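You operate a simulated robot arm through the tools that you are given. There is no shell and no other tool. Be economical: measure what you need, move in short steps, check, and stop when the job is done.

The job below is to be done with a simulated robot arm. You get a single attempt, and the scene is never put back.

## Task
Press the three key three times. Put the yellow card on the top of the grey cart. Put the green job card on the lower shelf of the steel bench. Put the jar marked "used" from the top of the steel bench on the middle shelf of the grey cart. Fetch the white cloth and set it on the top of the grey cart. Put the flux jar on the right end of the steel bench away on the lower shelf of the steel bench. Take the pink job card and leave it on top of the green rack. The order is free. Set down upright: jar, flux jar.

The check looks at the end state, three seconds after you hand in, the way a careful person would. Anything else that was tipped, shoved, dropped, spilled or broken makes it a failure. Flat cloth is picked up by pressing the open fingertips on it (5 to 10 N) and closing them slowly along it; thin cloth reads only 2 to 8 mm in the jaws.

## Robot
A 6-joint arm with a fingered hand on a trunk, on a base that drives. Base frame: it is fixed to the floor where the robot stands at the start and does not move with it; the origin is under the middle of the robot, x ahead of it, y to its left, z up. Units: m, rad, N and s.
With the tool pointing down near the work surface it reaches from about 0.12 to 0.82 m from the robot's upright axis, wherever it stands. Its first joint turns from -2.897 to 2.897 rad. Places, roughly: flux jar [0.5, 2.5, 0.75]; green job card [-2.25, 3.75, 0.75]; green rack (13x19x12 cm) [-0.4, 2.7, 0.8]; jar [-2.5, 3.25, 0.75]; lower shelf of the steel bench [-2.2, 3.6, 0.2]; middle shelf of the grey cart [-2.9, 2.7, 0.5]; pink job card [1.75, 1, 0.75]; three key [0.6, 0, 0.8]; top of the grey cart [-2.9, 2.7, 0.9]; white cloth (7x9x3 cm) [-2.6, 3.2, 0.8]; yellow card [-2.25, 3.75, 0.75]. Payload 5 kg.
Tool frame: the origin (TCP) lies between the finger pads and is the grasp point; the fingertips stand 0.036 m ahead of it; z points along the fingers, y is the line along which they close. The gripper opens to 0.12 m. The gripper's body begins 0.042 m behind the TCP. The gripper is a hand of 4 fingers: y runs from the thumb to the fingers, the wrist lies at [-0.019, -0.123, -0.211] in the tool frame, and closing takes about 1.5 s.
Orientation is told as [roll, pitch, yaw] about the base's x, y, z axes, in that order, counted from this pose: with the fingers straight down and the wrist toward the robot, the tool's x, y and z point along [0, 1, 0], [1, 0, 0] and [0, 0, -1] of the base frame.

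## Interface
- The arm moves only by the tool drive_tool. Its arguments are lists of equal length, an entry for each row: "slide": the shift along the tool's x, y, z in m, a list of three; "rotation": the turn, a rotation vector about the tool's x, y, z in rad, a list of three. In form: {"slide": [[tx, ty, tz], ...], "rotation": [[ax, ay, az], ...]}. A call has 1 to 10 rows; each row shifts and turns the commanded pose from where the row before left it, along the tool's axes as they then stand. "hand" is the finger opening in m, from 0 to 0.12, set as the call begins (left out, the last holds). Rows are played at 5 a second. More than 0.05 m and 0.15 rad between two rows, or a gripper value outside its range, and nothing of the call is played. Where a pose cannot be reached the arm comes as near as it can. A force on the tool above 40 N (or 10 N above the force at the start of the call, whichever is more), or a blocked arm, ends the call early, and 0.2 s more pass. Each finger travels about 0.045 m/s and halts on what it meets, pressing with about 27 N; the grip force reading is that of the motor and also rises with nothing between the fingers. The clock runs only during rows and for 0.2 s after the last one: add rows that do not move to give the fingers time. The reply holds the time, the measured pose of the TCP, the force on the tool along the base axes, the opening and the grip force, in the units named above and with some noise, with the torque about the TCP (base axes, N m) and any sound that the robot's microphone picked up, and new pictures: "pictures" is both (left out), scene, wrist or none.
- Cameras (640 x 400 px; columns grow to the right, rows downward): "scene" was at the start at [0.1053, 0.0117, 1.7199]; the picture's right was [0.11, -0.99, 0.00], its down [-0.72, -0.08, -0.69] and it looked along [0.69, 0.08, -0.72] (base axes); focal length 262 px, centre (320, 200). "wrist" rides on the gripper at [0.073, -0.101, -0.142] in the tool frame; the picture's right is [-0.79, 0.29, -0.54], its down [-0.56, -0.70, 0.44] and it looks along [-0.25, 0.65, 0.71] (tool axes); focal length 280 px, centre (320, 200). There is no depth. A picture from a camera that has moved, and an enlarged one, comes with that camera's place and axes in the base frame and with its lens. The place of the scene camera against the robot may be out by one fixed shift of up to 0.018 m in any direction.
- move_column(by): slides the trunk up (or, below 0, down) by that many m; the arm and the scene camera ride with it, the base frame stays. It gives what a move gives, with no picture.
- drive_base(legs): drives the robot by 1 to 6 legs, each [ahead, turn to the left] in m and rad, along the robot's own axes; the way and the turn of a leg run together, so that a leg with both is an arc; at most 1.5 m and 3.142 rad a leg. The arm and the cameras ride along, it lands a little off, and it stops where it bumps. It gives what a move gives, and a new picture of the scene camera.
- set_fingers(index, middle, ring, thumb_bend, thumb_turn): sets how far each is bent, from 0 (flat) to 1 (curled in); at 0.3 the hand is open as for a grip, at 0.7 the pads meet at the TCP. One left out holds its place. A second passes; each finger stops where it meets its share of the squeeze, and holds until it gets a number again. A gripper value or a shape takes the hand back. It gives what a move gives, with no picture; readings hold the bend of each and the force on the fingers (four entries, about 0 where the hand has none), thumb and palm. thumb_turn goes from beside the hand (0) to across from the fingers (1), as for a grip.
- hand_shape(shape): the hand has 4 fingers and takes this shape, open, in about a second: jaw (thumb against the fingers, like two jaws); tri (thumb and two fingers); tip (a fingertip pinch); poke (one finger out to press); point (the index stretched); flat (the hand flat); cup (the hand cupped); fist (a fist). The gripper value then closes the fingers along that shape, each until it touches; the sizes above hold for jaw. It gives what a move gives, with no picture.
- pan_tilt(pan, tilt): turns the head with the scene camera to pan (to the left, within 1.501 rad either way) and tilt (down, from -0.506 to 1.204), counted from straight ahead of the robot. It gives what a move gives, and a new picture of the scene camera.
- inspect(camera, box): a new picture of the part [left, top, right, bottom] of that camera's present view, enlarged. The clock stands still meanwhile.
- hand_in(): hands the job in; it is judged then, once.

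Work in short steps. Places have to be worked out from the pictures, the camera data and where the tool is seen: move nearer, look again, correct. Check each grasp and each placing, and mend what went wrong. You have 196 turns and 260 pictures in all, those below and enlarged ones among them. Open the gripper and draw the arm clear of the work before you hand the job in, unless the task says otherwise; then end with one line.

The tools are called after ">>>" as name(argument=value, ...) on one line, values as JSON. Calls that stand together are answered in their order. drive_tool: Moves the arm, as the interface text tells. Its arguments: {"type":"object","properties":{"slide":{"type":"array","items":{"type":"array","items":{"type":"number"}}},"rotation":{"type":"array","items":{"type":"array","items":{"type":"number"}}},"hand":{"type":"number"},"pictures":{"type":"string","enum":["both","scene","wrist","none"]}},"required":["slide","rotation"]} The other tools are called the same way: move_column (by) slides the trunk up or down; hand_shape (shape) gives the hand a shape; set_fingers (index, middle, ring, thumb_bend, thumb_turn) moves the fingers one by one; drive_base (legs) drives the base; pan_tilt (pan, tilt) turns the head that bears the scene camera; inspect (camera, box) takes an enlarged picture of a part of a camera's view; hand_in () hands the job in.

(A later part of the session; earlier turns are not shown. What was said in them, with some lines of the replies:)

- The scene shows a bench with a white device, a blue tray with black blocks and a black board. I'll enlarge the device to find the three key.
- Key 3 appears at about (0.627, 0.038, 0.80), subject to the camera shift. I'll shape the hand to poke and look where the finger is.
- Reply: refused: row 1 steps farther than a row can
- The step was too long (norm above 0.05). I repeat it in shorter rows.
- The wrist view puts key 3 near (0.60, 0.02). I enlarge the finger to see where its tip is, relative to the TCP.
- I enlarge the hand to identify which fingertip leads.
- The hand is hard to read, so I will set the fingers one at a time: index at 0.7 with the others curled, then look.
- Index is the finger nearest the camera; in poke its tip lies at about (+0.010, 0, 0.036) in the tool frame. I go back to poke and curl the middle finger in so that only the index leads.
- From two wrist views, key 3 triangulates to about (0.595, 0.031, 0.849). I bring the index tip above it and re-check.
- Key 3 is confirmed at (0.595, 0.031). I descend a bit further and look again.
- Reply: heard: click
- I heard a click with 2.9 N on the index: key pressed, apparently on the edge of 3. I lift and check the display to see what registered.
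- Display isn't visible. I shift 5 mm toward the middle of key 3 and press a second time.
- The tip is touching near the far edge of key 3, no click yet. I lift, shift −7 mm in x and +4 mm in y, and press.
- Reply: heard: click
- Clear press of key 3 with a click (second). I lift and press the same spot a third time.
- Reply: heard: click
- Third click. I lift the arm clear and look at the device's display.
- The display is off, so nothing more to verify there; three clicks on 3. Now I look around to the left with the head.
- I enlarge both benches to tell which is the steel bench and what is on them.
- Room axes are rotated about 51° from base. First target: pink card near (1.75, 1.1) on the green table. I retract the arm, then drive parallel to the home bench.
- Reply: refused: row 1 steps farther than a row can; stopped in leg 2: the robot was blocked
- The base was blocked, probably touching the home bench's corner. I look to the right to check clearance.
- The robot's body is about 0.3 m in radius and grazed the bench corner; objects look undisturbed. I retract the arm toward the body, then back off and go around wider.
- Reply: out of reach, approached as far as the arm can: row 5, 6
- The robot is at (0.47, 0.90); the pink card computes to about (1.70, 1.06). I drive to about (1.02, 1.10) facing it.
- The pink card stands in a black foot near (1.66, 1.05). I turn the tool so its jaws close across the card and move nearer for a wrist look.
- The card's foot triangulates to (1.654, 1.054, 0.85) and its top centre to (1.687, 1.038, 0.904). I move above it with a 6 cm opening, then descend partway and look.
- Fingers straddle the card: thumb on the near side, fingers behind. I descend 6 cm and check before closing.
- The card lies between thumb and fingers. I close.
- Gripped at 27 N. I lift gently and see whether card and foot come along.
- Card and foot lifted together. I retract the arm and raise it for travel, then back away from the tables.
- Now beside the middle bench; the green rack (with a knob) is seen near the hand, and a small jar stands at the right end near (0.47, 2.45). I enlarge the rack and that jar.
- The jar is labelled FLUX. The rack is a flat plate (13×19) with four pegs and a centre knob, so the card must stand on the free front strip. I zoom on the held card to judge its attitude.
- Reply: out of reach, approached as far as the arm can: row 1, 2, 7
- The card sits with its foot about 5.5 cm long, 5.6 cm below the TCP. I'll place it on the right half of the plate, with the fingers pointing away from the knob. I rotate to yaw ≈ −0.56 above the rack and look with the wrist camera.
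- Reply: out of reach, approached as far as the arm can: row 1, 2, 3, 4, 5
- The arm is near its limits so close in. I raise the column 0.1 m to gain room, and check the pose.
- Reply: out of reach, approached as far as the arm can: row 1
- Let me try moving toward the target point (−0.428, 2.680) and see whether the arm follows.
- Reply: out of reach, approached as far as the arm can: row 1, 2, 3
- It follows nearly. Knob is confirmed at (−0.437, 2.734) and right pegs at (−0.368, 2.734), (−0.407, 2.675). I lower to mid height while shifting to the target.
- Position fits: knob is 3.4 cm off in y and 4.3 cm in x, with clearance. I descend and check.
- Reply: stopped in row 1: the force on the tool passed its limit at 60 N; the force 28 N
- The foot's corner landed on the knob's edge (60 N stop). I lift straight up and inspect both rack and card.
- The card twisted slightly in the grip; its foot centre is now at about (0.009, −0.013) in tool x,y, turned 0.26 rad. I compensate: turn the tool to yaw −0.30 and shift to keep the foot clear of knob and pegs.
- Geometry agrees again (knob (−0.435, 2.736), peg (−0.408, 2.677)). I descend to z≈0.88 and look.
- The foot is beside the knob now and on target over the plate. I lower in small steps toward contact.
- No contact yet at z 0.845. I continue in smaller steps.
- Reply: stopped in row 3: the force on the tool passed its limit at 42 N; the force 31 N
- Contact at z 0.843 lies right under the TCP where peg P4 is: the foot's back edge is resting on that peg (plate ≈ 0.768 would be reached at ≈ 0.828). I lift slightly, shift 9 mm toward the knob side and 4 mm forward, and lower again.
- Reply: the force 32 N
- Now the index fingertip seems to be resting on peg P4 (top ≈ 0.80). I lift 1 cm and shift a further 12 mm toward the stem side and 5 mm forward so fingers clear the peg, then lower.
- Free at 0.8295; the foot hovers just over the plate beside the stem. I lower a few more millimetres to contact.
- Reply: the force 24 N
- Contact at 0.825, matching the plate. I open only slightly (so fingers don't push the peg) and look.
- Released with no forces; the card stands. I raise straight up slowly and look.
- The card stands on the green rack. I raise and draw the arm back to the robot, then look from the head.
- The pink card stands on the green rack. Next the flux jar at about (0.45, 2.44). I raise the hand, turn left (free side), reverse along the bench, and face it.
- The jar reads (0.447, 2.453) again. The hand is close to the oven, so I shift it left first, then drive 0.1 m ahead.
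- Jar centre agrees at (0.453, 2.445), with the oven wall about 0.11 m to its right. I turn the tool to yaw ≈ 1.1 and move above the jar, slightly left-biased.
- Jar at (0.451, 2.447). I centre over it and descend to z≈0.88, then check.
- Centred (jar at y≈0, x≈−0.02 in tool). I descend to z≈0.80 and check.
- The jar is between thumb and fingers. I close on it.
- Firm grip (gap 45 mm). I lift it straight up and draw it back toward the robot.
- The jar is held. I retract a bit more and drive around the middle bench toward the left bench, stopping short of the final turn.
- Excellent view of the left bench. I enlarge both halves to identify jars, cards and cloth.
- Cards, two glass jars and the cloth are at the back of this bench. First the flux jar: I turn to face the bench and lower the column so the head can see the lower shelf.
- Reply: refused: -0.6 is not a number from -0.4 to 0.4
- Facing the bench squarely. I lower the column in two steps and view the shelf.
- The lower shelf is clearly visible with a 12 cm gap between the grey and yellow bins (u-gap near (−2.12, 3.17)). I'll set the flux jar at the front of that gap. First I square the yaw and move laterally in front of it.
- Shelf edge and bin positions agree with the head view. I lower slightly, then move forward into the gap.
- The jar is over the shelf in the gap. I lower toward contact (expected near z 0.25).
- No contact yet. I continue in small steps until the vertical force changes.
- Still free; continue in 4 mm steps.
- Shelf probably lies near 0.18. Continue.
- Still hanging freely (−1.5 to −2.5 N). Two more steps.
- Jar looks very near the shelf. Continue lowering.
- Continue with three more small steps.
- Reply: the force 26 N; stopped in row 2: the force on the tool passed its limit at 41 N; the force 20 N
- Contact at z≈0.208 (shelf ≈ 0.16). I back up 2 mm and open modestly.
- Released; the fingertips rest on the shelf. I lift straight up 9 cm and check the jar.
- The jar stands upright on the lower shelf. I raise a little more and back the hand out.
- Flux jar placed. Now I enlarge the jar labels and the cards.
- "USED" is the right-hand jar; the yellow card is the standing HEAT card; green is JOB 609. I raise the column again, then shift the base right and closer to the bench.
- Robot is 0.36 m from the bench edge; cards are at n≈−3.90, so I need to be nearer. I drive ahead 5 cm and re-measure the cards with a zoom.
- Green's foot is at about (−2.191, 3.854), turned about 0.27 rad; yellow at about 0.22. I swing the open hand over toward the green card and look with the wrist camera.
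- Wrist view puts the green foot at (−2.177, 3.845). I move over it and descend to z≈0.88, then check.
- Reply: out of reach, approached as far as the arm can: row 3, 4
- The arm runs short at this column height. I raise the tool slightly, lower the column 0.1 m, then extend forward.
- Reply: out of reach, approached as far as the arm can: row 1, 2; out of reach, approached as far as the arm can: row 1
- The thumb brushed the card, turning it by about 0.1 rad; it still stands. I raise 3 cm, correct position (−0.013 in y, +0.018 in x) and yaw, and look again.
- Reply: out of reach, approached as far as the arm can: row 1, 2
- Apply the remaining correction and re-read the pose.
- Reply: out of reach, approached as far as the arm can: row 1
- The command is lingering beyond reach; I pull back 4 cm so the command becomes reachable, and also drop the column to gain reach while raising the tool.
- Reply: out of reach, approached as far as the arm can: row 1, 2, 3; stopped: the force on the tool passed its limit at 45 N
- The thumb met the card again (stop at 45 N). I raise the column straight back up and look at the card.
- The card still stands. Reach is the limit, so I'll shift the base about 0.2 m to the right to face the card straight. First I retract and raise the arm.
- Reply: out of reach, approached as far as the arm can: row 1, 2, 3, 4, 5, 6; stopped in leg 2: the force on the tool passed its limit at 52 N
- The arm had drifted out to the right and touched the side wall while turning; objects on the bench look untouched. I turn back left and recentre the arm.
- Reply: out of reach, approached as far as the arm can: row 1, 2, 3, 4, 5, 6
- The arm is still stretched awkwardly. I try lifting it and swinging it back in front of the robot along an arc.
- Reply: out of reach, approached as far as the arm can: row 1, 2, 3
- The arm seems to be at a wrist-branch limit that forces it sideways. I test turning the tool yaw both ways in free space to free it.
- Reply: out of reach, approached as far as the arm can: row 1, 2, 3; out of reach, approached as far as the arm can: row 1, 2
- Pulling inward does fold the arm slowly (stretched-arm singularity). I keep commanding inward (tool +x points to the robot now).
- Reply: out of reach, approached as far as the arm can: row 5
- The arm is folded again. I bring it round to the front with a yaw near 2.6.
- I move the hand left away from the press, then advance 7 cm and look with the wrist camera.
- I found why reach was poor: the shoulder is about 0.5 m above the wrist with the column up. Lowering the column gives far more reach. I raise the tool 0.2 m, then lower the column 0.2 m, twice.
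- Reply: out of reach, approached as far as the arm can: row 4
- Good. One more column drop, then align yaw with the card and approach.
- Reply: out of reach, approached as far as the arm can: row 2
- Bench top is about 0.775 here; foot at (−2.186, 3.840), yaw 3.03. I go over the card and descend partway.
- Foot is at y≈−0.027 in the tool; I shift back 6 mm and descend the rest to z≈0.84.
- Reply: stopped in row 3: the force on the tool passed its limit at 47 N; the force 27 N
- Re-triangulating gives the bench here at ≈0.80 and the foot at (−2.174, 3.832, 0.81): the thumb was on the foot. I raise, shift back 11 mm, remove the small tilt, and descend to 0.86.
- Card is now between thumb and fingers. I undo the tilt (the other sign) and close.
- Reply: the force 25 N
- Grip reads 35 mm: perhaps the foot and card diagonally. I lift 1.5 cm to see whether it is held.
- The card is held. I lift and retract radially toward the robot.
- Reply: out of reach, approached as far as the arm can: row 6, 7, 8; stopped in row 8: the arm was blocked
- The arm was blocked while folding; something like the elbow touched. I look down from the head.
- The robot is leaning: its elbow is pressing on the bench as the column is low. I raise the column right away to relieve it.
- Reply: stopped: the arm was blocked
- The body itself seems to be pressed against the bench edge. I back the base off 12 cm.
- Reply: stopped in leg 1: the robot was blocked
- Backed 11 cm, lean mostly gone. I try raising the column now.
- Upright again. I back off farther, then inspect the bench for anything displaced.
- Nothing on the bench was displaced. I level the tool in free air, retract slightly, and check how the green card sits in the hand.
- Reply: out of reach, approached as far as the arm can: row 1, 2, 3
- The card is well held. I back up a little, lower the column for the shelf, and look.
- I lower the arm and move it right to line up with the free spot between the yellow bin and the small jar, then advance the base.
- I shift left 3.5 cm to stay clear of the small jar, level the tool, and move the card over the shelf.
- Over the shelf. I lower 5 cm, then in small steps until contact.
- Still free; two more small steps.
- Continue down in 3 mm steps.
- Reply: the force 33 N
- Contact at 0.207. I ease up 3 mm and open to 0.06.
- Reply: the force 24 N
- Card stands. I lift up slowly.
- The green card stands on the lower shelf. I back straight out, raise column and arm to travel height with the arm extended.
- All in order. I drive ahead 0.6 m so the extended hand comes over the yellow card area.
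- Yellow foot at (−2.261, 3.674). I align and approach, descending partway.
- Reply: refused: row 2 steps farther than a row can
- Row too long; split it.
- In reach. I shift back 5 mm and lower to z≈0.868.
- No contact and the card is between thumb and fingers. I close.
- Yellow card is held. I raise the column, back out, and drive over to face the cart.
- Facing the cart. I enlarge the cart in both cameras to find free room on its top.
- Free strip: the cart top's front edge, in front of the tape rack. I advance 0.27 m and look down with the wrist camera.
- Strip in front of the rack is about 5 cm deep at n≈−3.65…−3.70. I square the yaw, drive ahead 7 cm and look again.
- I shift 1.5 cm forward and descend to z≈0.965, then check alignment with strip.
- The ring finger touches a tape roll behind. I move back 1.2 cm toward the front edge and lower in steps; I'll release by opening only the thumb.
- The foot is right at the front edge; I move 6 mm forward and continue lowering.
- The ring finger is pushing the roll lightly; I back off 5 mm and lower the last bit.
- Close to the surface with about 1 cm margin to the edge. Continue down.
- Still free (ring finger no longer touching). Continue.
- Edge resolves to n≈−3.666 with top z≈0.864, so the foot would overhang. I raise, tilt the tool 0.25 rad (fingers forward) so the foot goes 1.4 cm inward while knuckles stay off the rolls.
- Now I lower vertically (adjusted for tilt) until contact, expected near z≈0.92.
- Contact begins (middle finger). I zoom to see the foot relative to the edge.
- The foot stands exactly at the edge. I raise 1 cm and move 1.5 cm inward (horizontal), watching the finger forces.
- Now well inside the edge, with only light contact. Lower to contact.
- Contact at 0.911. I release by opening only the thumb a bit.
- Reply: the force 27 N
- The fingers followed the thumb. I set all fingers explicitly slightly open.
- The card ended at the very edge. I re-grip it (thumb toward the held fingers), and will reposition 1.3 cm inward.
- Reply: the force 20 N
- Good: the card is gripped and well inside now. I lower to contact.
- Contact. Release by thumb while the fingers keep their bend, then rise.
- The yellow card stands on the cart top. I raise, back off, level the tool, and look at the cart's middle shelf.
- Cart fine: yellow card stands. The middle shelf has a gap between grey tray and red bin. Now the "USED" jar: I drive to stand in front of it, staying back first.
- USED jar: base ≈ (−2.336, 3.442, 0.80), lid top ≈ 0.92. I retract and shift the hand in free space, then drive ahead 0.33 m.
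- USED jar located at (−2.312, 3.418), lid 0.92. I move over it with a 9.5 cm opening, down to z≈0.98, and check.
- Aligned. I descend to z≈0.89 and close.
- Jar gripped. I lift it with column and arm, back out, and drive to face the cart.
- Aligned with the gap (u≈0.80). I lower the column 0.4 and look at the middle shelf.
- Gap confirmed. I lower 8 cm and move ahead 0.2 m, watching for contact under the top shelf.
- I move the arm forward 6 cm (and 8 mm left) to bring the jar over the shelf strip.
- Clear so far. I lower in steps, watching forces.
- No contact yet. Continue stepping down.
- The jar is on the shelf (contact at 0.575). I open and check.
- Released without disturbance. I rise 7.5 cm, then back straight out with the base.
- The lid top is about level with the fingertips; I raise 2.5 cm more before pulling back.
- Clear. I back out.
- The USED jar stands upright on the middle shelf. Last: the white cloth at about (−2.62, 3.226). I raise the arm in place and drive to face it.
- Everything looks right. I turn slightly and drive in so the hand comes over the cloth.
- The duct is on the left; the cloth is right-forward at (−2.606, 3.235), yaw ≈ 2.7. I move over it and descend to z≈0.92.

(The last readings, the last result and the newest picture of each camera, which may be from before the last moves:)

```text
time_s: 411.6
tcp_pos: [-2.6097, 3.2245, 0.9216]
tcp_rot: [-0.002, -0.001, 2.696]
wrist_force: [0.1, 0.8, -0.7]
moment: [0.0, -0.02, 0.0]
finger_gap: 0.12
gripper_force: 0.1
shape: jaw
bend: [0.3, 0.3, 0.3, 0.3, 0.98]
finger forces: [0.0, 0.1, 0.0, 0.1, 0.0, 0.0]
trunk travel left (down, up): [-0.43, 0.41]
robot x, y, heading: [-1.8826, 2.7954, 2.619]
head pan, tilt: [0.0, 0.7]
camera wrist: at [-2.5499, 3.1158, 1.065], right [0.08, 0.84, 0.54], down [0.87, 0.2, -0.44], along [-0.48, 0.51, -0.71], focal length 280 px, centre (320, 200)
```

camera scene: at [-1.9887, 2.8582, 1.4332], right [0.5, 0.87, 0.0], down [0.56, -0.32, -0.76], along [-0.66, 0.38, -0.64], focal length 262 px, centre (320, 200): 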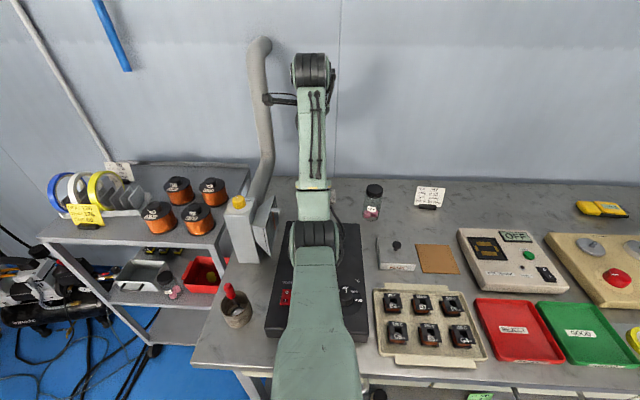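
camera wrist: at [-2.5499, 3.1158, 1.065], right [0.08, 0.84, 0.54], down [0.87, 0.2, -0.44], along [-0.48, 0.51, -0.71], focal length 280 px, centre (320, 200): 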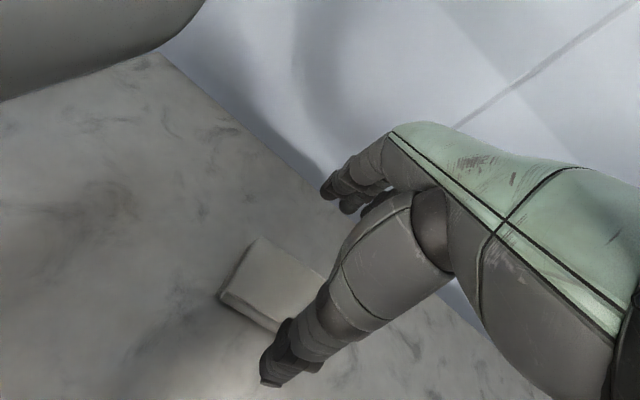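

Centred over the cloth. I descend so fingertips straddle it, to z≈0.848.

>>> drive_tool(slide=[[0, 0, 0.03], [0, 0, 0.03], [0, 0, 0.014], [0, 0, 0]], rotation=[[0, 0, 0], [0, 0, 0], [0, 0, 0], [0, 0, 0]], pictures="wrist")

```text
time_s: 412.8
tcp_pos: [-2.6225, 3.2323, 0.9401]
tcp_rot: [-0.018, -0.12, 2.699]
wrist_force: [-1.0, -0.4, -0.5]
moment: [-0.05, -0.05, -0.01]
finger_gap: 0.12
gripper_force: 0.0
shape: jaw
bend: [0.3, 0.3, 0.3, 0.3, 0.98]
finger forces: [0.0, 0.1, 0.0, 0.0, 0.0, 0.1]
trunk travel left (down, up): [-0.43, 0.41]
robot x, y, heading: [-1.8837, 2.8002, 2.616]
head pan, tilt: [0.0, 0.7]
stopped in row 4: the arm was blocked; the commanded pose is now the measured one
camera wrist: at [-2.5488, 3.1141, 1.0681], right [0.14, 0.8, 0.59], down [0.82, 0.24, -0.51], along [-0.55, 0.55, -0.63], focal length 280 px, centre (320, 200)
```

wrist: 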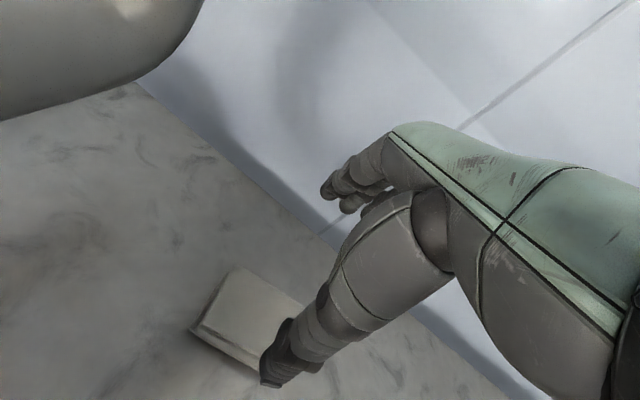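

The arm was blocked, likely the elbow on the hot plate. I raise the column 0.2 m to lift the elbow, then look.

>>> move_column(by=0.2)

>>> pan_tilt(pan=0, tilt=0.95)

```text
time_s: 415.0
tcp_pos: [-2.6253, 3.2354, 1.122]
tcp_rot: [-0.014, -0.099, 2.696]
wrist_force: [-0.2, -0.5, 0.7]
moment: [0.03, 0.0, 0.01]
finger_gap: 0.1201
gripper_force: 0.0
shape: jaw
bend: [0.3, 0.3, 0.3, 0.3, 0.98]
finger forces: [0.0, 0.1, 0.1, 0.1, 0.1, 0.0]
trunk travel left (down, up): [-0.63, 0.21]
robot x, y, heading: [-1.884, 2.797, 2.613]
head pan, tilt: [0.0, 0.7]
```

```text
time_s: 415.7
tcp_pos: [-2.6258, 3.2377, 1.1228]
tcp_rot: [-0.015, -0.098, 2.697]
wrist_force: [-0.3, 0.3, 0.5]
moment: [0.03, -0.04, -0.02]
finger_gap: 0.1198
gripper_force: 0.1
shape: jaw
bend: [0.3, 0.3, 0.3, 0.3, 0.98]
finger forces: [0.1, 0.0, 0.0, 0.0, 0.1, 0.0]
trunk travel left (down, up): [-0.63, 0.21]
robot x, y, heading: [-1.8844, 2.7993, 2.619]
head pan, tilt: [0.0, 0.949]
camera scene: at [-1.9782, 2.8522, 1.6135], right [0.5, 0.87, 0.0], down [0.7, -0.41, -0.58], along [-0.5, 0.29, -0.81], focal length 262 px, centre (320, 200)
```

scene: 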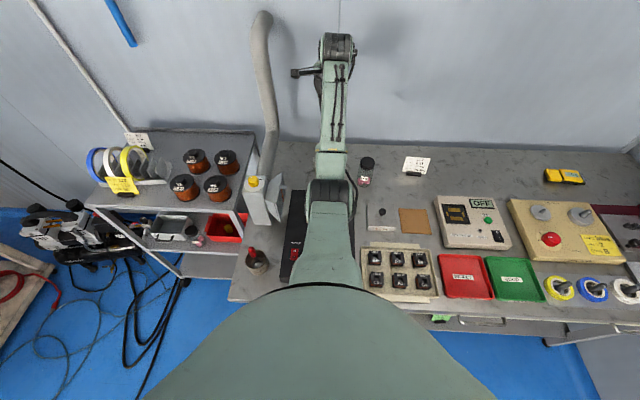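

No displacement visible. I level the tool, recentre, and descend with the arm at this higher column.

>>> drive_tool(slide=[[0.005, -0.02, 0], [0, 0, 0.04], [0, 0, 0.04], [0, 0, 0.04], [0, 0, 0.04], [0, 0, 0.03], [0, 0, 0]], rotation=[[0.098, 0.015, 0], [0, 0, 0], [0, 0, 0], [0, 0, 0], [0, 0, 0], [0, 0, 0], [0, 0, 0]], pictures="wrist")

```text
time_s: 417.3
tcp_pos: [-2.6083, 3.2239, 0.9301]
tcp_rot: [0.001, 0.001, 2.695]
wrist_force: [-0.6, -0.6, 0.3]
moment: [-0.01, 0.04, -0.01]
finger_gap: 0.1199
gripper_force: 0.0
shape: jaw
bend: [0.3, 0.3, 0.3, 0.3, 0.98]
finger forces: [0.0, 0.0, 0.0, 0.0, 0.1, 0.1]
trunk travel left (down, up): [-0.63, 0.21]
robot x, y, heading: [-1.8895, 2.7957, 2.618]
head pan, tilt: [0.0, 0.949]
camera wrist: at [-2.5487, 3.1149, 1.0727], right [0.08, 0.84, 0.54], down [0.87, 0.2, -0.44], along [-0.48, 0.51, -0.71], focal length 280 px, centre (320, 200)
```

wrist: 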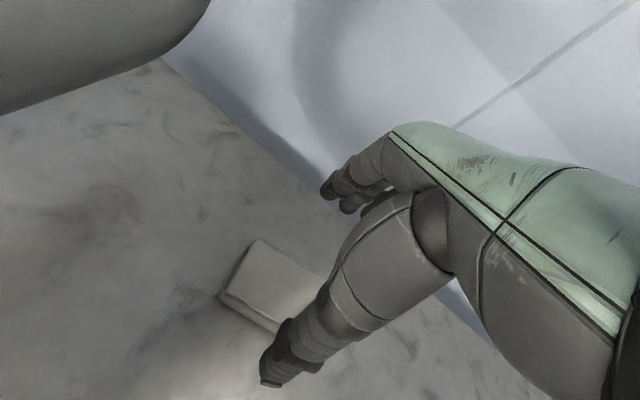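

Good and unblocked. I descend the remaining 8 cm.

>>> drive_tool(slide=[[0, 0, 0.03], [0, 0, 0.03], [0, 0, 0.02], [0, 0, 0]], rotation=[[0, 0, 0], [0, 0, 0], [0, 0, 0], [0, 0, 0]], pictures="wrist")

```text
time_s: 418.3
tcp_pos: [-2.6088, 3.2232, 0.8554]
tcp_rot: [0.0, -0.007, 2.695]
wrist_force: [3.0, -1.0, 17.7]
moment: [0.64, 0.87, -0.04]
finger_gap: 0.1185
gripper_force: 0.0
shape: jaw
bend: [0.3, 0.3, 0.3, 0.3, 0.98]
finger forces: [0.1, 16.9, 0.1, 0.0, 0.1, 0.0]
trunk travel left (down, up): [-0.63, 0.21]
robot x, y, heading: [-1.8814, 2.7988, 2.614]
head pan, tilt: [0.0, 0.949]
camera wrist: at [-2.5485, 3.1141, 0.997], right [0.08, 0.83, 0.54], down [0.87, 0.2, -0.45], along [-0.48, 0.51, -0.71], focal length 280 px, centre (320, 200)
```

wrist: 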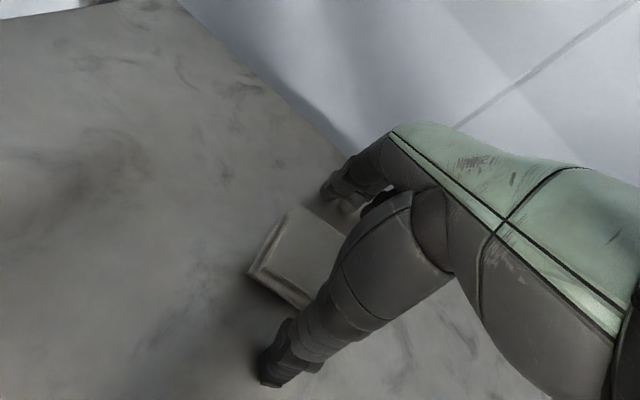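

The middle fingertip touches the bench. I lift 4 mm and close on the cloth.

>>> drive_tool(slide=[[0, 0, -0.005], [0, 0, 0], [0, 0, 0], [0, 0, 0], [0, 0, 0], [0, 0, 0], [0, 0, 0], [0, 0, 0]], rotation=[[0, 0, 0], [0, 0, 0], [0, 0, 0], [0, 0, 0], [0, 0, 0], [0, 0, 0], [0, 0, 0], [0, 0, 0]], hand=0.0, pictures="wrist")

```text
time_s: 420.1
tcp_pos: [-2.6084, 3.2225, 0.8572]
tcp_rot: [0.001, -0.002, 2.694]
wrist_force: [-0.7, 0.4, 13.9]
moment: [-0.05, 0.18, 0.04]
finger_gap: 0.0587
gripper_force: 26.9
shape: jaw
bend: [0.74, 0.43, 0.41, 0.73, 1.0]
finger forces: [24.4, 4.8, 3.4, 0.1, 30.7, 0.0]
trunk travel left (down, up): [-0.63, 0.21]
robot x, y, heading: [-1.8858, 2.7997, 2.613]
head pan, tilt: [0.0, 0.949]
camera wrist: at [-2.5485, 3.1139, 0.9995], right [0.08, 0.84, 0.54], down [0.87, 0.2, -0.44], along [-0.48, 0.51, -0.71], focal length 280 px, centre (320, 200)
```

wrist: 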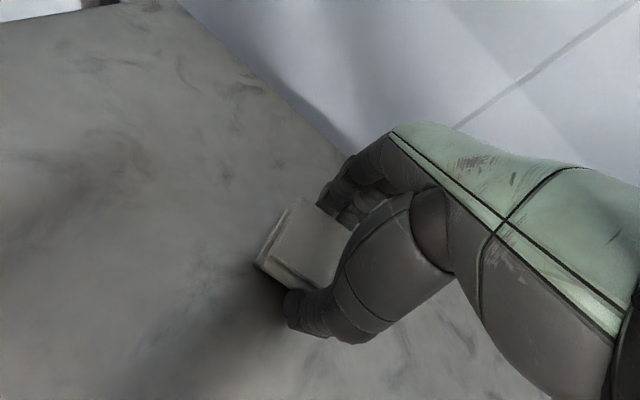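

Gripped at 59 mm across the folded cloth. I lift 4 cm and check.

>>> drive_tool(slide=[[0, 0, -0.01], [0, 0, -0.015], [0, 0, -0.02], [0, 0, 0]], rotation=[[0, 0, 0], [0, 0, 0], [0, 0, 0], [0, 0, 0]], pictures="wrist")

```text
time_s: 421.1
tcp_pos: [-2.6082, 3.223, 0.9012]
tcp_rot: [-0.001, 0.001, 2.695]
wrist_force: [-0.5, 0.3, -0.3]
moment: [0.0, 0.0, -0.03]
finger_gap: 0.0584
gripper_force: 27.1
shape: jaw
bend: [0.74, 0.43, 0.42, 0.73, 1.0]
finger forces: [17.0, 4.4, 3.3, 0.1, 24.7, 0.1]
trunk travel left (down, up): [-0.63, 0.21]
robot x, y, heading: [-1.8853, 2.7963, 2.616]
head pan, tilt: [0.0, 0.949]
camera wrist: at [-2.5495, 3.1149, 1.0434], right [0.08, 0.84, 0.54], down [0.87, 0.2, -0.44], along [-0.48, 0.51, -0.72], focal length 280 px, centre (320, 200)
```

wrist: 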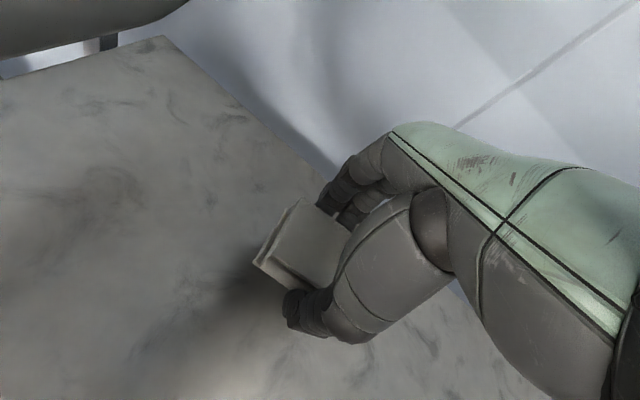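

Cloth held. I raise the column, back out, and drive to the cart.

>>> move_column(by=0.2)

>>> pan_tilt(pan=0, tilt=0.75)

>>> drive_base(legs=[[-0.5, 0], [0, 1.56], [0.56, 0], [0, -1.56]])

```text
time_s: 423.3
tcp_pos: [-2.6076, 3.223, 1.1007]
tcp_rot: [-0.001, -0.001, 2.696]
wrist_force: [0.3, -0.4, 0.6]
moment: [0.0, 0.01, 0.0]
finger_gap: 0.0583
gripper_force: 27.0
shape: jaw
bend: [0.74, 0.43, 0.42, 0.73, 1.0]
finger forces: [17.0, 4.3, 3.4, 0.0, 24.8, 0.0]
trunk travel left (down, up): [-0.83, 0.01]
robot x, y, heading: [-1.8846, 2.8011, 2.611]
head pan, tilt: [0.0, 0.949]
```

```text
time_s: 424.0
tcp_pos: [-2.6088, 3.2242, 1.101]
tcp_rot: [0.0, 0.0, 2.692]
wrist_force: [0.8, 0.3, -0.8]
moment: [-0.01, -0.03, 0.01]
finger_gap: 0.0585
gripper_force: 26.9
shape: jaw
bend: [0.74, 0.43, 0.42, 0.73, 1.0]
finger forces: [17.0, 4.4, 3.3, 0.1, 24.6, 0.0]
trunk travel left (down, up): [-0.83, 0.01]
robot x, y, heading: [-1.8852, 2.7959, 2.617]
head pan, tilt: [0.0, 0.75]
camera scene: at [-1.987, 2.8573, 1.829], right [0.5, 0.87, 0.0], down [0.59, -0.34, -0.73], along [-0.63, 0.37, -0.68], focal length 262 px, centre (320, 200)
```

scene: 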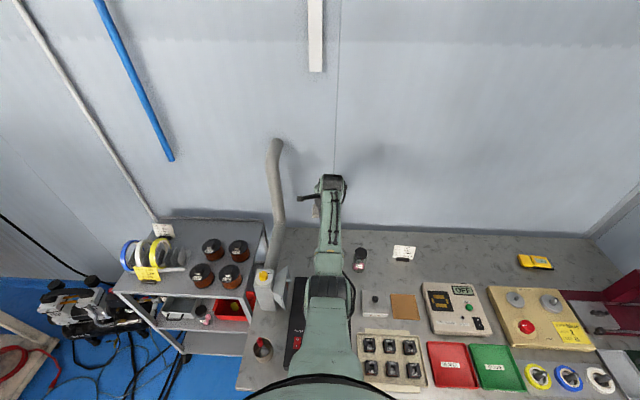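

```text
time_s: 439.4
tcp_pos: [-2.4673, 2.504, 1.1018]
tcp_rot: [0.0, 0.001, 2.673]
wrist_force: [-0.5, 0.7, -0.6]
moment: [0.01, -0.02, 0.0]
finger_gap: 0.0576
gripper_force: 26.5
shape: jaw
bend: [0.74, 0.43, 0.42, 0.73, 1.0]
finger forces: [16.2, 3.8, 3.3, 0.0, 23.2, 0.1]
trunk travel left (down, up): [-0.83, 0.01]
robot x, y, heading: [-1.7499, 2.0595, 2.597]
head pan, tilt: [0.0, 0.75]
camera scene: at [-1.8529, 2.1243, 1.829], right [0.52, 0.85, 0.0], down [0.58, -0.35, -0.73], along [-0.62, 0.38, -0.68], focal length 262 px, centre (320, 200)
```

scene: 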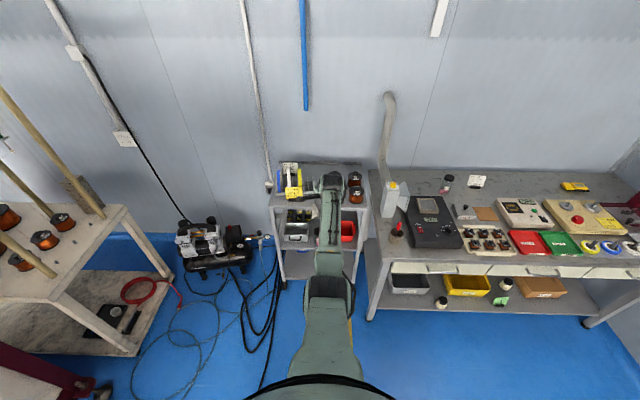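

I enlarge the cart top to choose the spot for the cloth.

>>> inspect(camera="scene", box=[260, 150, 380, 225])

>>> inspect(camera="wrist", box=[0, 0, 640, 400])

```text
5.33 times, centred on (320, 188) of scene
camera zoom: at [-1.8529, 2.1243, 1.829], right [0.52, 0.85, 0.0], down [0.58, -0.35, -0.73], along [-0.62, 0.38, -0.68], focal length 1395 px, centre (320, 267)
```

zoom: 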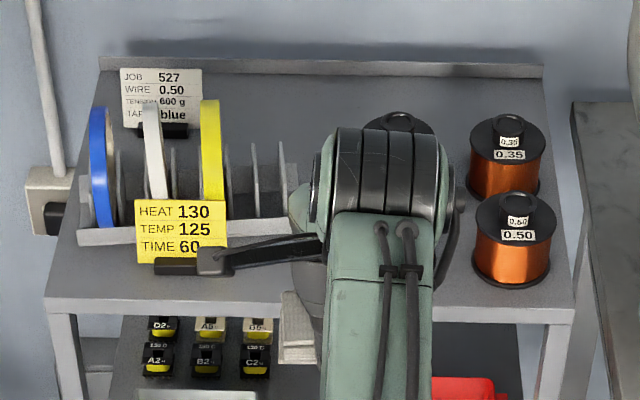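

```text
1.00 times, centred on (320, 200) of wrist (not enlarged: the box is as wide or as high as the picture)
camera zoom: at [-2.41, 2.394, 1.2435], right [0.1, 0.83, 0.54], down [0.88, 0.18, -0.44], along [-0.47, 0.52, -0.71], focal length 280 px, centre (320, 200)
```

zoom: 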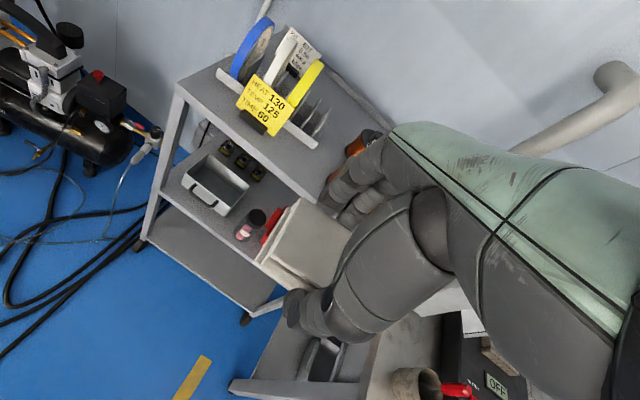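

There's a free area behind the tape rack (u≈0.70–0.86, n≈−3.94…−4.05). I'll put the cloth there: square the yaw, shift left 5 cm, raise a little and drive in.

>>> drive_tool(slide=[[0.025, 0, -0.02], [0.025, 0, -0.02], [0, 0, 0]], rotation=[[0, 0, 0.085], [0, 0, 0], [0, 0, 0]], pictures="none")

>>> drive_base(legs=[[0.52, 0]])

>>> inspect(camera="wrist", box=[0, 0, 640, 400])

```text
time_s: 440.2
tcp_pos: [-2.4889, 2.46, 1.1406]
tcp_rot: [0.003, 0.003, 2.588]
wrist_force: [-0.6, -0.2, 0.1]
moment: [-0.02, 0.0, -0.05]
finger_gap: 0.0574
gripper_force: 26.3
shape: jaw
bend: [0.74, 0.43, 0.42, 0.73, 1.0]
finger forces: [16.2, 3.8, 3.3, 0.0, 23.3, 0.1]
trunk travel left (down, up): [-0.83, 0.01]
robot x, y, heading: [-1.7487, 2.0647, 2.594]
head pan, tilt: [0.0, 0.75]
```

```text
time_s: 443.4
tcp_pos: [-2.9146, 2.7258, 1.1408]
tcp_rot: [0.001, 0.0, 2.583]
wrist_force: [0.3, 1.2, -0.6]
moment: [0.01, -0.02, 0.0]
finger_gap: 0.0577
gripper_force: 27.1
shape: jaw
bend: [0.74, 0.43, 0.42, 0.73, 1.0]
finger forces: [16.3, 3.8, 3.2, 0.0, 23.4, 0.0]
trunk travel left (down, up): [-0.83, 0.01]
robot x, y, heading: [-2.1797, 2.3264, 2.587]
head pan, tilt: [0.0, 0.75]
camera scene: at [-2.2804, 2.3864, 1.8291], right [0.52, 0.85, 0.0], down [0.58, -0.36, -0.73], along [-0.62, 0.38, -0.68], focal length 262 px, centre (320, 200)
```

scene: 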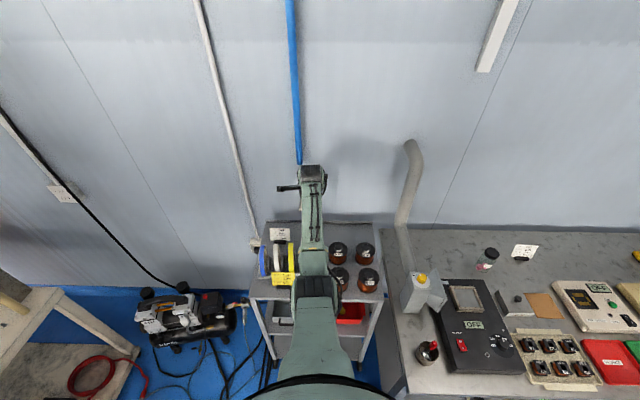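

```text
1.00 times, centred on (320, 200) of wrist (not enlarged: the box is as wide or as high as the picture)
camera zoom: at [-2.8687, 2.6105, 1.2835], right [0.17, 0.82, 0.54], down [0.89, 0.1, -0.44], along [-0.42, 0.56, -0.71], focal length 280 px, centre (320, 200)
```

zoom: 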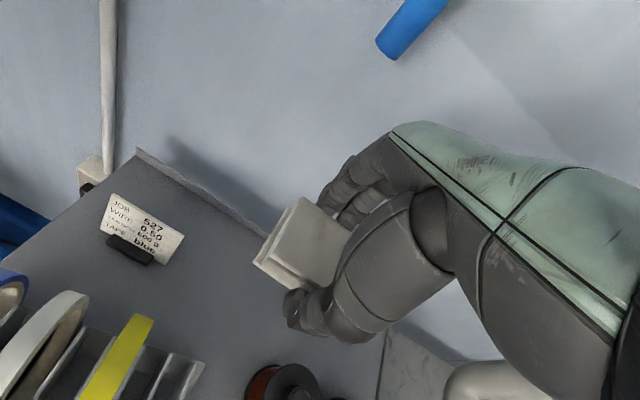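

The free area is large. I move 4 cm further back, then use the column to descend 0.15 m and check.

>>> drive_tool(slide=[[0.002, 0.02, 0], [0, 0.021, 0], [0, 0, 0]], rotation=[[0, 0, 0], [0, 0, 0], [0, 0, 0]], pictures="none")

>>> move_column(by=-0.16)

>>> pan_tilt(pan=0, tilt=0.85)

>>> inspect(camera="wrist", box=[0, 0, 640, 400])

```text
time_s: 444.2
tcp_pos: [-2.9505, 2.7457, 1.1405]
tcp_rot: [0.0, 0.001, 2.582]
wrist_force: [0.7, -0.1, -1.1]
moment: [-0.02, 0.02, 0.03]
finger_gap: 0.0573
gripper_force: 27.3
shape: jaw
bend: [0.74, 0.43, 0.42, 0.73, 1.0]
finger forces: [16.2, 3.8, 3.3, 0.1, 23.1, 0.0]
trunk travel left (down, up): [-0.83, 0.01]
robot x, y, heading: [-2.1775, 2.3228, 2.586]
head pan, tilt: [0.0, 0.75]
```

```text
time_s: 446.0
tcp_pos: [-2.9505, 2.745, 0.98]
tcp_rot: [0.0, -0.001, 2.584]
wrist_force: [0.2, 0.0, 0.0]
moment: [0.0, 0.01, -0.01]
finger_gap: 0.0573
gripper_force: 27.1
shape: jaw
bend: [0.74, 0.43, 0.42, 0.73, 1.0]
finger forces: [16.1, 3.8, 3.3, 0.0, 23.2, 0.1]
trunk travel left (down, up): [-0.67, 0.17]
robot x, y, heading: [-2.184, 2.3248, 2.588]
head pan, tilt: [0.0, 0.75]
```

```text
time_s: 446.7
tcp_pos: [-2.9506, 2.7463, 0.9793]
tcp_rot: [-0.001, -0.001, 2.582]
wrist_force: [-0.2, -0.8, -0.2]
moment: [0.03, -0.02, 0.03]
finger_gap: 0.0575
gripper_force: 26.7
shape: jaw
bend: [0.74, 0.43, 0.42, 0.73, 1.0]
finger forces: [16.2, 3.8, 3.3, 0.1, 23.3, 0.1]
trunk travel left (down, up): [-0.67, 0.17]
robot x, y, heading: [-2.1812, 2.3274, 2.59]
head pan, tilt: [0.0, 0.85]
camera scene: at [-2.2771, 2.3844, 1.661], right [0.52, 0.85, 0.0], down [0.64, -0.39, -0.66], along [-0.56, 0.35, -0.75], focal length 262 px, centre (320, 200)
```

scene: 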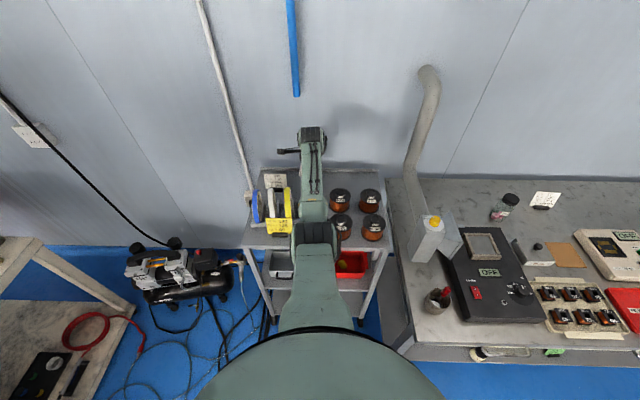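

```text
1.00 times, centred on (320, 200) of wrist (not enlarged: the box is as wide or as high as the picture)
camera zoom: at [-2.9038, 2.6308, 1.1226], right [0.17, 0.82, 0.54], down [0.89, 0.1, -0.44], along [-0.42, 0.56, -0.71], focal length 280 px, centre (320, 200)
```

zoom: 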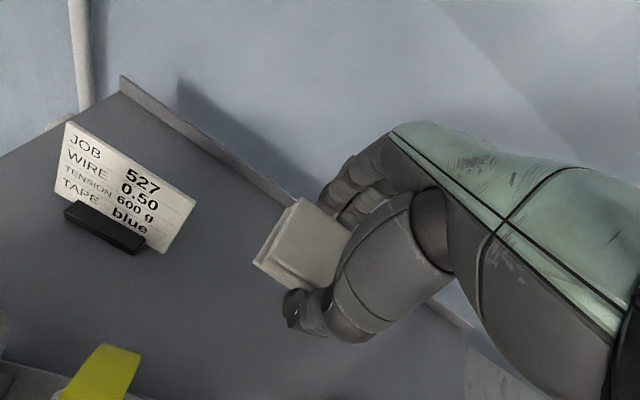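

All clear. I lower with the arm toward contact (expected ≈0.92).

>>> drive_tool(slide=[[0, 0, 0.02], [0, 0, 0.02], [0, 0, 0.008], [0, 0, 0]], rotation=[[0, 0, 0], [0, 0, 0], [0, 0, 0], [0, 0, 0]], pictures="none")

>>> drive_tool(slide=[[0, 0, 0.006], [0, 0, 0]], rotation=[[0, 0, 0], [0, 0, 0]], pictures="none")

>>> drive_tool(slide=[[0, 0, 0.005], [0, 0, 0]], rotation=[[0, 0, 0], [0, 0, 0]], pictures="wrist")

```text
time_s: 447.7
tcp_pos: [-2.9485, 2.7464, 0.9322]
tcp_rot: [0.002, 0.0, 2.582]
wrist_force: [0.1, 0.8, -0.8]
moment: [-0.01, 0.02, 0.03]
finger_gap: 0.0575
gripper_force: 26.9
shape: jaw
bend: [0.74, 0.43, 0.42, 0.73, 1.0]
finger forces: [16.1, 3.6, 3.4, 0.1, 23.2, 0.0]
trunk travel left (down, up): [-0.67, 0.17]
robot x, y, heading: [-2.1796, 2.3281, 2.587]
head pan, tilt: [0.0, 0.85]
```

```text
time_s: 448.3
tcp_pos: [-2.9486, 2.7474, 0.9276]
tcp_rot: [0.001, 0.001, 2.582]
wrist_force: [-1.4, 0.2, 0.1]
moment: [0.0, -0.04, -0.05]
finger_gap: 0.0575
gripper_force: 27.0
shape: jaw
bend: [0.74, 0.43, 0.42, 0.73, 1.0]
finger forces: [16.1, 3.7, 3.3, 0.0, 23.2, 0.0]
trunk travel left (down, up): [-0.67, 0.17]
robot x, y, heading: [-2.1834, 2.3264, 2.595]
head pan, tilt: [0.0, 0.85]
```

```text
time_s: 448.9
tcp_pos: [-2.9491, 2.7462, 0.9221]
tcp_rot: [0.001, 0.0, 2.582]
wrist_force: [0.0, 0.3, -0.9]
moment: [0.04, 0.02, 0.0]
finger_gap: 0.0574
gripper_force: 27.2
shape: jaw
bend: [0.74, 0.43, 0.42, 0.73, 1.0]
finger forces: [16.1, 3.7, 3.3, 0.0, 23.2, 0.0]
trunk travel left (down, up): [-0.67, 0.17]
robot x, y, heading: [-2.1815, 2.3237, 2.589]
head pan, tilt: [0.0, 0.85]
camera wrist: at [-2.9032, 2.6317, 1.0644], right [0.17, 0.82, 0.54], down [0.89, 0.1, -0.44], along [-0.42, 0.56, -0.71], focal length 280 px, centre (320, 200)
```

wrist: 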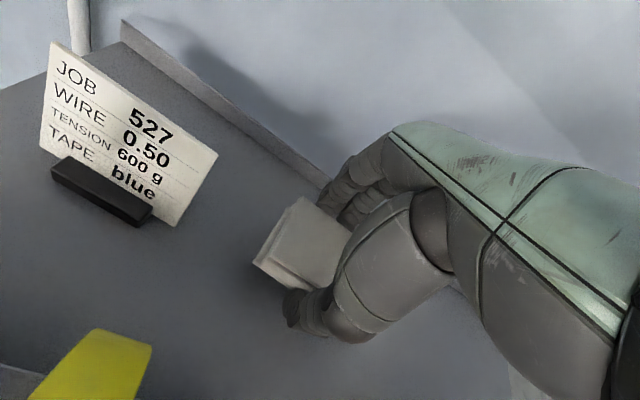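

Continue lowering to contact.

>>> drive_tool(slide=[[0, 0, 0.005], [0, 0, 0]], rotation=[[0, 0, 0], [0, 0, 0]], pictures="none")

>>> drive_tool(slide=[[0, 0, 0.005], [0, 0, 0]], rotation=[[0, 0, 0], [0, 0, 0]], pictures="none")

>>> drive_tool(slide=[[0, 0, 0.004], [0, 0, 0]], rotation=[[0, 0, 0], [0, 0, 0]], pictures="none")

```text
time_s: 449.5
tcp_pos: [-2.9508, 2.7459, 0.9168]
tcp_rot: [0.0, 0.0, 2.584]
wrist_force: [-0.6, 0.1, -1.4]
moment: [0.0, 0.02, 0.03]
finger_gap: 0.0576
gripper_force: 26.1
shape: jaw
bend: [0.74, 0.43, 0.42, 0.73, 1.0]
finger forces: [16.1, 3.8, 3.3, 0.1, 23.2, 0.0]
trunk travel left (down, up): [-0.67, 0.17]
robot x, y, heading: [-2.1781, 2.3247, 2.59]
head pan, tilt: [0.0, 0.85]
```

```text
time_s: 450.1
tcp_pos: [-2.9501, 2.746, 0.9112]
tcp_rot: [-0.001, 0.002, 2.585]
wrist_force: [-0.4, -0.6, -0.2]
moment: [-0.03, -0.02, 0.02]
finger_gap: 0.0575
gripper_force: 26.8
shape: jaw
bend: [0.74, 0.43, 0.42, 0.73, 1.0]
finger forces: [16.0, 3.7, 3.3, 0.0, 23.2, 0.0]
trunk travel left (down, up): [-0.67, 0.17]
robot x, y, heading: [-2.1786, 2.3242, 2.592]
head pan, tilt: [0.0, 0.85]
```

```text
time_s: 450.7
tcp_pos: [-2.9512, 2.7463, 0.907]
tcp_rot: [0.002, 0.002, 2.584]
wrist_force: [-0.6, 0.7, -0.5]
moment: [0.0, 0.0, -0.02]
finger_gap: 0.0575
gripper_force: 27.0
shape: jaw
bend: [0.74, 0.43, 0.42, 0.73, 1.0]
finger forces: [16.0, 3.7, 3.3, 0.1, 23.1, 0.0]
trunk travel left (down, up): [-0.67, 0.17]
robot x, y, heading: [-2.1813, 2.3235, 2.59]
head pan, tilt: [0.0, 0.85]
```

>>> drive_tool(slide=[[0, 0, 0.004], [0, 0, 0]], rotation=[[0, 0, 0], [0, 0, 0]], pictures="none")

>>> drive_tool(slide=[[0, 0, 0.004], [0, 0, 0]], rotation=[[0, 0, 0], [0, 0, 0]], pictures="none")

>>> drive_tool(slide=[[0, 0, 0.004], [0, 0, 0]], rotation=[[0, 0, 0], [0, 0, 0]], pictures="wrist")

```text
time_s: 451.3
tcp_pos: [-2.9514, 2.7459, 0.902]
tcp_rot: [-0.001, 0.002, 2.582]
wrist_force: [-0.9, 0.6, -0.3]
moment: [-0.02, -0.02, 0.01]
finger_gap: 0.0573
gripper_force: 26.9
shape: jaw
bend: [0.74, 0.43, 0.42, 0.73, 1.0]
finger forces: [16.2, 3.7, 3.2, 0.0, 23.2, 0.0]
trunk travel left (down, up): [-0.67, 0.17]
robot x, y, heading: [-2.1839, 2.3278, 2.594]
head pan, tilt: [0.0, 0.85]
```

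```text
time_s: 451.9
tcp_pos: [-2.9497, 2.7457, 0.899]
tcp_rot: [-0.001, -0.001, 2.582]
wrist_force: [0.4, 0.0, 0.0]
moment: [0.02, 0.0, 0.0]
finger_gap: 0.0575
gripper_force: 27.0
shape: jaw
bend: [0.74, 0.43, 0.42, 0.73, 1.0]
finger forces: [16.1, 3.7, 3.3, 0.0, 23.2, 0.0]
trunk travel left (down, up): [-0.67, 0.17]
robot x, y, heading: [-2.1809, 2.3272, 2.595]
head pan, tilt: [0.0, 0.85]
```

```text
time_s: 452.5
tcp_pos: [-2.9492, 2.7459, 0.8969]
tcp_rot: [-0.001, -0.001, 2.584]
wrist_force: [-0.3, -0.4, 6.8]
moment: [-0.06, 0.15, 0.06]
finger_gap: 0.0577
gripper_force: 26.9
shape: jaw
bend: [0.74, 0.44, 0.43, 0.73, 1.0]
finger forces: [20.6, 3.9, 3.5, 0.0, 27.3, 0.0]
trunk travel left (down, up): [-0.67, 0.17]
robot x, y, heading: [-2.1775, 2.3255, 2.589]
head pan, tilt: [0.0, 0.85]
camera wrist: at [-2.9033, 2.6307, 1.0396], right [0.17, 0.82, 0.54], down [0.89, 0.1, -0.44], along [-0.42, 0.56, -0.71], focal length 280 px, centre (320, 200)
```

wrist: 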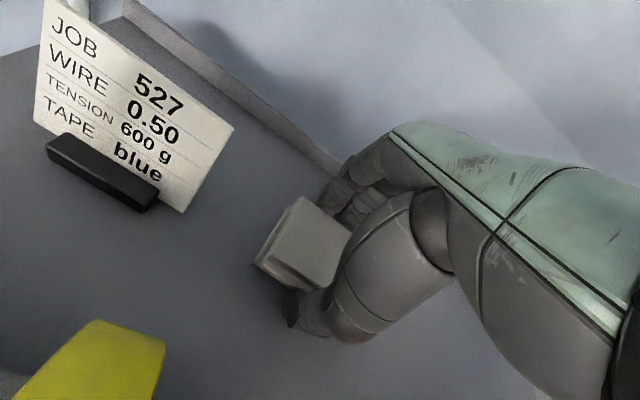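

Contact at 0.897: the cloth is down. I raise 2 mm, open modestly, then rise.

>>> drive_tool(slide=[[0, 0, -0.002], [0, 0, 0], [0, 0, 0], [0, 0, 0]], rotation=[[0, 0, 0], [0, 0, 0], [0, 0, 0], [0, 0, 0]], hand=0.085, pictures="none")

>>> drive_tool(slide=[[0, 0, -0.02], [0, 0, -0.03], [0, 0, -0.04], [0, 0, 0]], rotation=[[0, 0, 0], [0, 0, 0], [0, 0, 0], [0, 0, 0]], pictures="wrist")

```text
time_s: 453.5
tcp_pos: [-2.949, 2.7447, 0.8974]
tcp_rot: [-0.001, 0.0, 2.583]
wrist_force: [1.0, 0.0, 2.7]
moment: [0.08, 0.08, 0.0]
finger_gap: 0.0838
gripper_force: 0.1
shape: jaw
bend: [0.27, 0.38, 0.35, 0.59, 0.99]
finger forces: [0.0, 2.8, 0.0, 0.0, 0.0, 0.0]
trunk travel left (down, up): [-0.67, 0.17]
robot x, y, heading: [-2.1802, 2.3208, 2.589]
head pan, tilt: [0.0, 0.85]
```

```text
time_s: 454.5
tcp_pos: [-2.9487, 2.7454, 0.9857]
tcp_rot: [0.0, 0.001, 2.583]
wrist_force: [0.8, 0.6, 1.1]
moment: [0.04, -0.02, 0.0]
finger_gap: 0.0846
gripper_force: 0.0
shape: jaw
bend: [0.27, 0.37, 0.35, 0.59, 0.99]
finger forces: [0.0, 0.0, 0.1, 0.0, 0.0, 0.0]
trunk travel left (down, up): [-0.67, 0.17]
robot x, y, heading: [-2.1785, 2.3244, 2.593]
head pan, tilt: [0.0, 0.85]
camera wrist: at [-2.9023, 2.6305, 1.1286], right [0.17, 0.82, 0.54], down [0.89, 0.1, -0.44], along [-0.42, 0.56, -0.72], focal length 280 px, centre (320, 200)
```

wrist: 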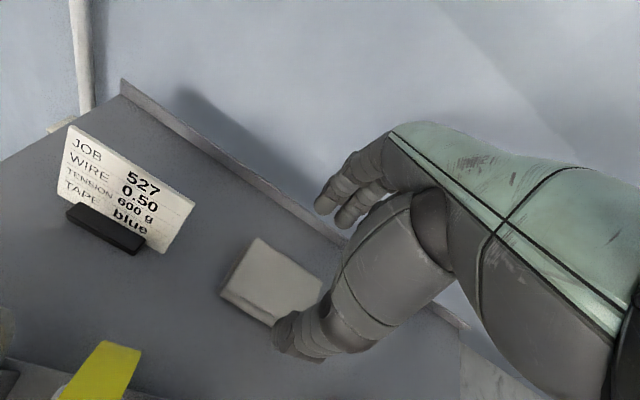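

The cloth lies on the cart top. I raise the column, back out, and check everything.

>>> move_column(by=0.16)

>>> drive_base(legs=[[-0.6, 0]])

>>> inspect(camera="scene", box=[240, 60, 420, 240])

>>> inspect(camera="wrist", box=[0, 0, 640, 400])

```text
time_s: 456.3
tcp_pos: [-2.9498, 2.7443, 1.1448]
tcp_rot: [-0.001, 0.002, 2.583]
wrist_force: [0.4, 0.3, -0.2]
moment: [0.01, -0.01, 0.02]
finger_gap: 0.0846
gripper_force: 0.0
shape: jaw
bend: [0.27, 0.37, 0.35, 0.59, 0.99]
finger forces: [0.0, 0.0, 0.0, 0.0, 0.0, 0.1]
trunk travel left (down, up): [-0.83, 0.01]
robot x, y, heading: [-2.1759, 2.3285, 2.586]
head pan, tilt: [0.0, 0.85]
```

```text
time_s: 460.1
tcp_pos: [-2.4314, 2.4233, 1.1465]
tcp_rot: [-0.001, 0.003, 2.589]
wrist_force: [0.5, -0.6, 0.2]
moment: [0.0, -0.01, 0.01]
finger_gap: 0.0847
gripper_force: 0.1
shape: jaw
bend: [0.27, 0.37, 0.35, 0.59, 0.99]
finger forces: [0.0, 0.0, 0.0, 0.0, 0.1, 0.1]
trunk travel left (down, up): [-0.83, 0.01]
robot x, y, heading: [-1.6595, 2.0076, 2.59]
head pan, tilt: [0.0, 0.85]
camera scene: at [-1.7582, 2.0661, 1.821], right [0.52, 0.85, 0.0], down [0.64, -0.39, -0.66], along [-0.56, 0.34, -0.75], focal length 262 px, centre (320, 200)
```

scene: 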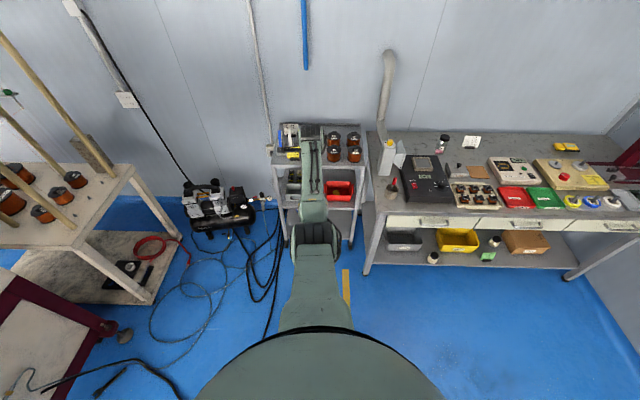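

```text
2.22 times, centred on (330, 150) of scene
camera zoom: at [-1.7582, 2.0661, 1.821], right [0.52, 0.85, 0.0], down [0.64, -0.39, -0.66], along [-0.56, 0.34, -0.75], focal length 581 px, centre (298, 311)
```

zoom: 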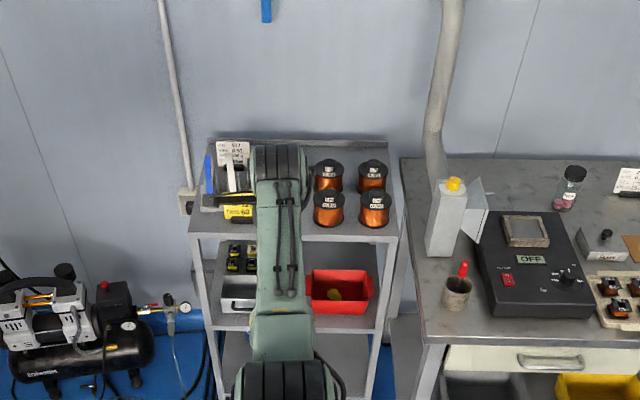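

```text
1.00 times, centred on (320, 200) of wrist (not enlarged: the box is as wide or as high as the picture)
camera zoom: at [-2.3842, 2.3095, 1.2884], right [0.17, 0.82, 0.54], down [0.89, 0.11, -0.44], along [-0.42, 0.56, -0.71], focal length 280 px, centre (320, 200)
```

zoom: 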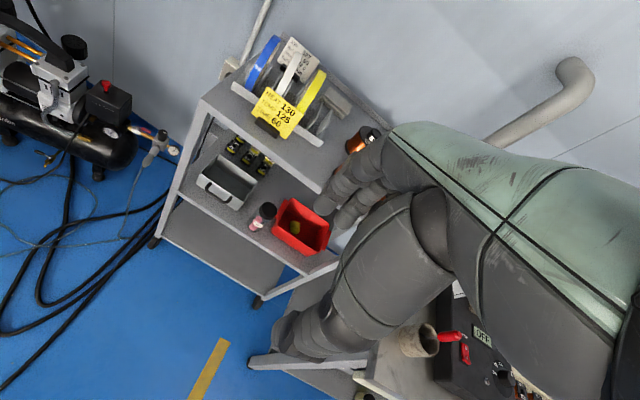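

Everything here is in place. I take one last look toward the green rack to confirm the pink card still stands.

>>> pan_tilt(pan=-1.5, tilt=0.5)

>>> inspect(camera="scene", box=[120, 80, 420, 300])

```text
time_s: 461.7
tcp_pos: [-2.4306, 2.4234, 1.146]
tcp_rot: [0.0, -0.002, 2.589]
wrist_force: [0.9, -0.1, 0.5]
moment: [0.02, -0.02, 0.02]
finger_gap: 0.0848
gripper_force: 0.1
shape: jaw
bend: [0.27, 0.37, 0.35, 0.59, 0.99]
finger forces: [0.0, 0.1, 0.1, 0.0, 0.0, 0.0]
trunk travel left (down, up): [-0.83, 0.01]
robot x, y, heading: [-1.6596, 2.0055, 2.593]
head pan, tilt: [-1.499, 0.499]
camera scene: at [-1.6493, 2.106, 1.851], right [0.89, -0.46, 0.0], down [-0.22, -0.43, -0.88], along [0.4, 0.78, -0.48], focal length 262 px, centre (320, 200)
```

scene: 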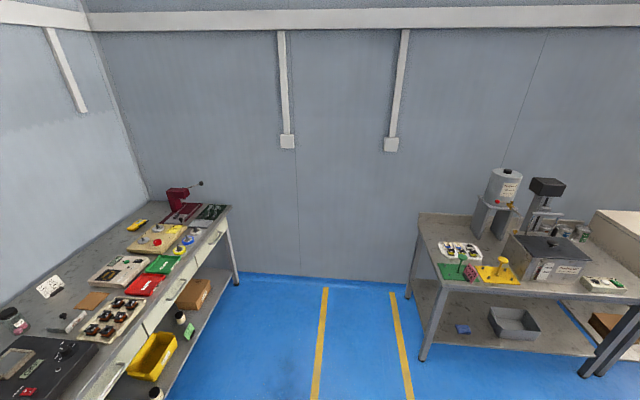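

```text
1.82 times, centred on (270, 190) of scene
camera zoom: at [-1.6493, 2.106, 1.851], right [0.89, -0.46, 0.0], down [-0.22, -0.43, -0.88], along [0.4, 0.78, -0.48], focal length 475 px, centre (411, 218)
```

zoom: 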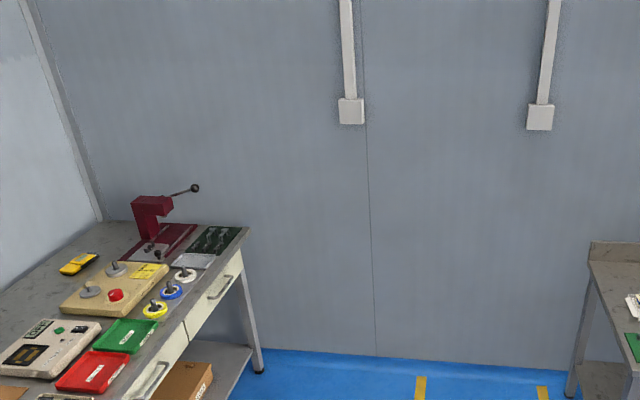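

The pink card still stands on the green rack, the hand is open and the arm is clear. I hand in.

>>> hand_in()

```text
The job is handed in.
```

I did all seven steps and handed the job in, but the flux jar's shelf was a judgement call: two benches could be "the steel bench", so I used the lower shelf at [-2.2, 3.6, 0.2]. Key 3 gave three clicks, the first near the key's edge, and the device's display was off, so I could not confirm the presses there.
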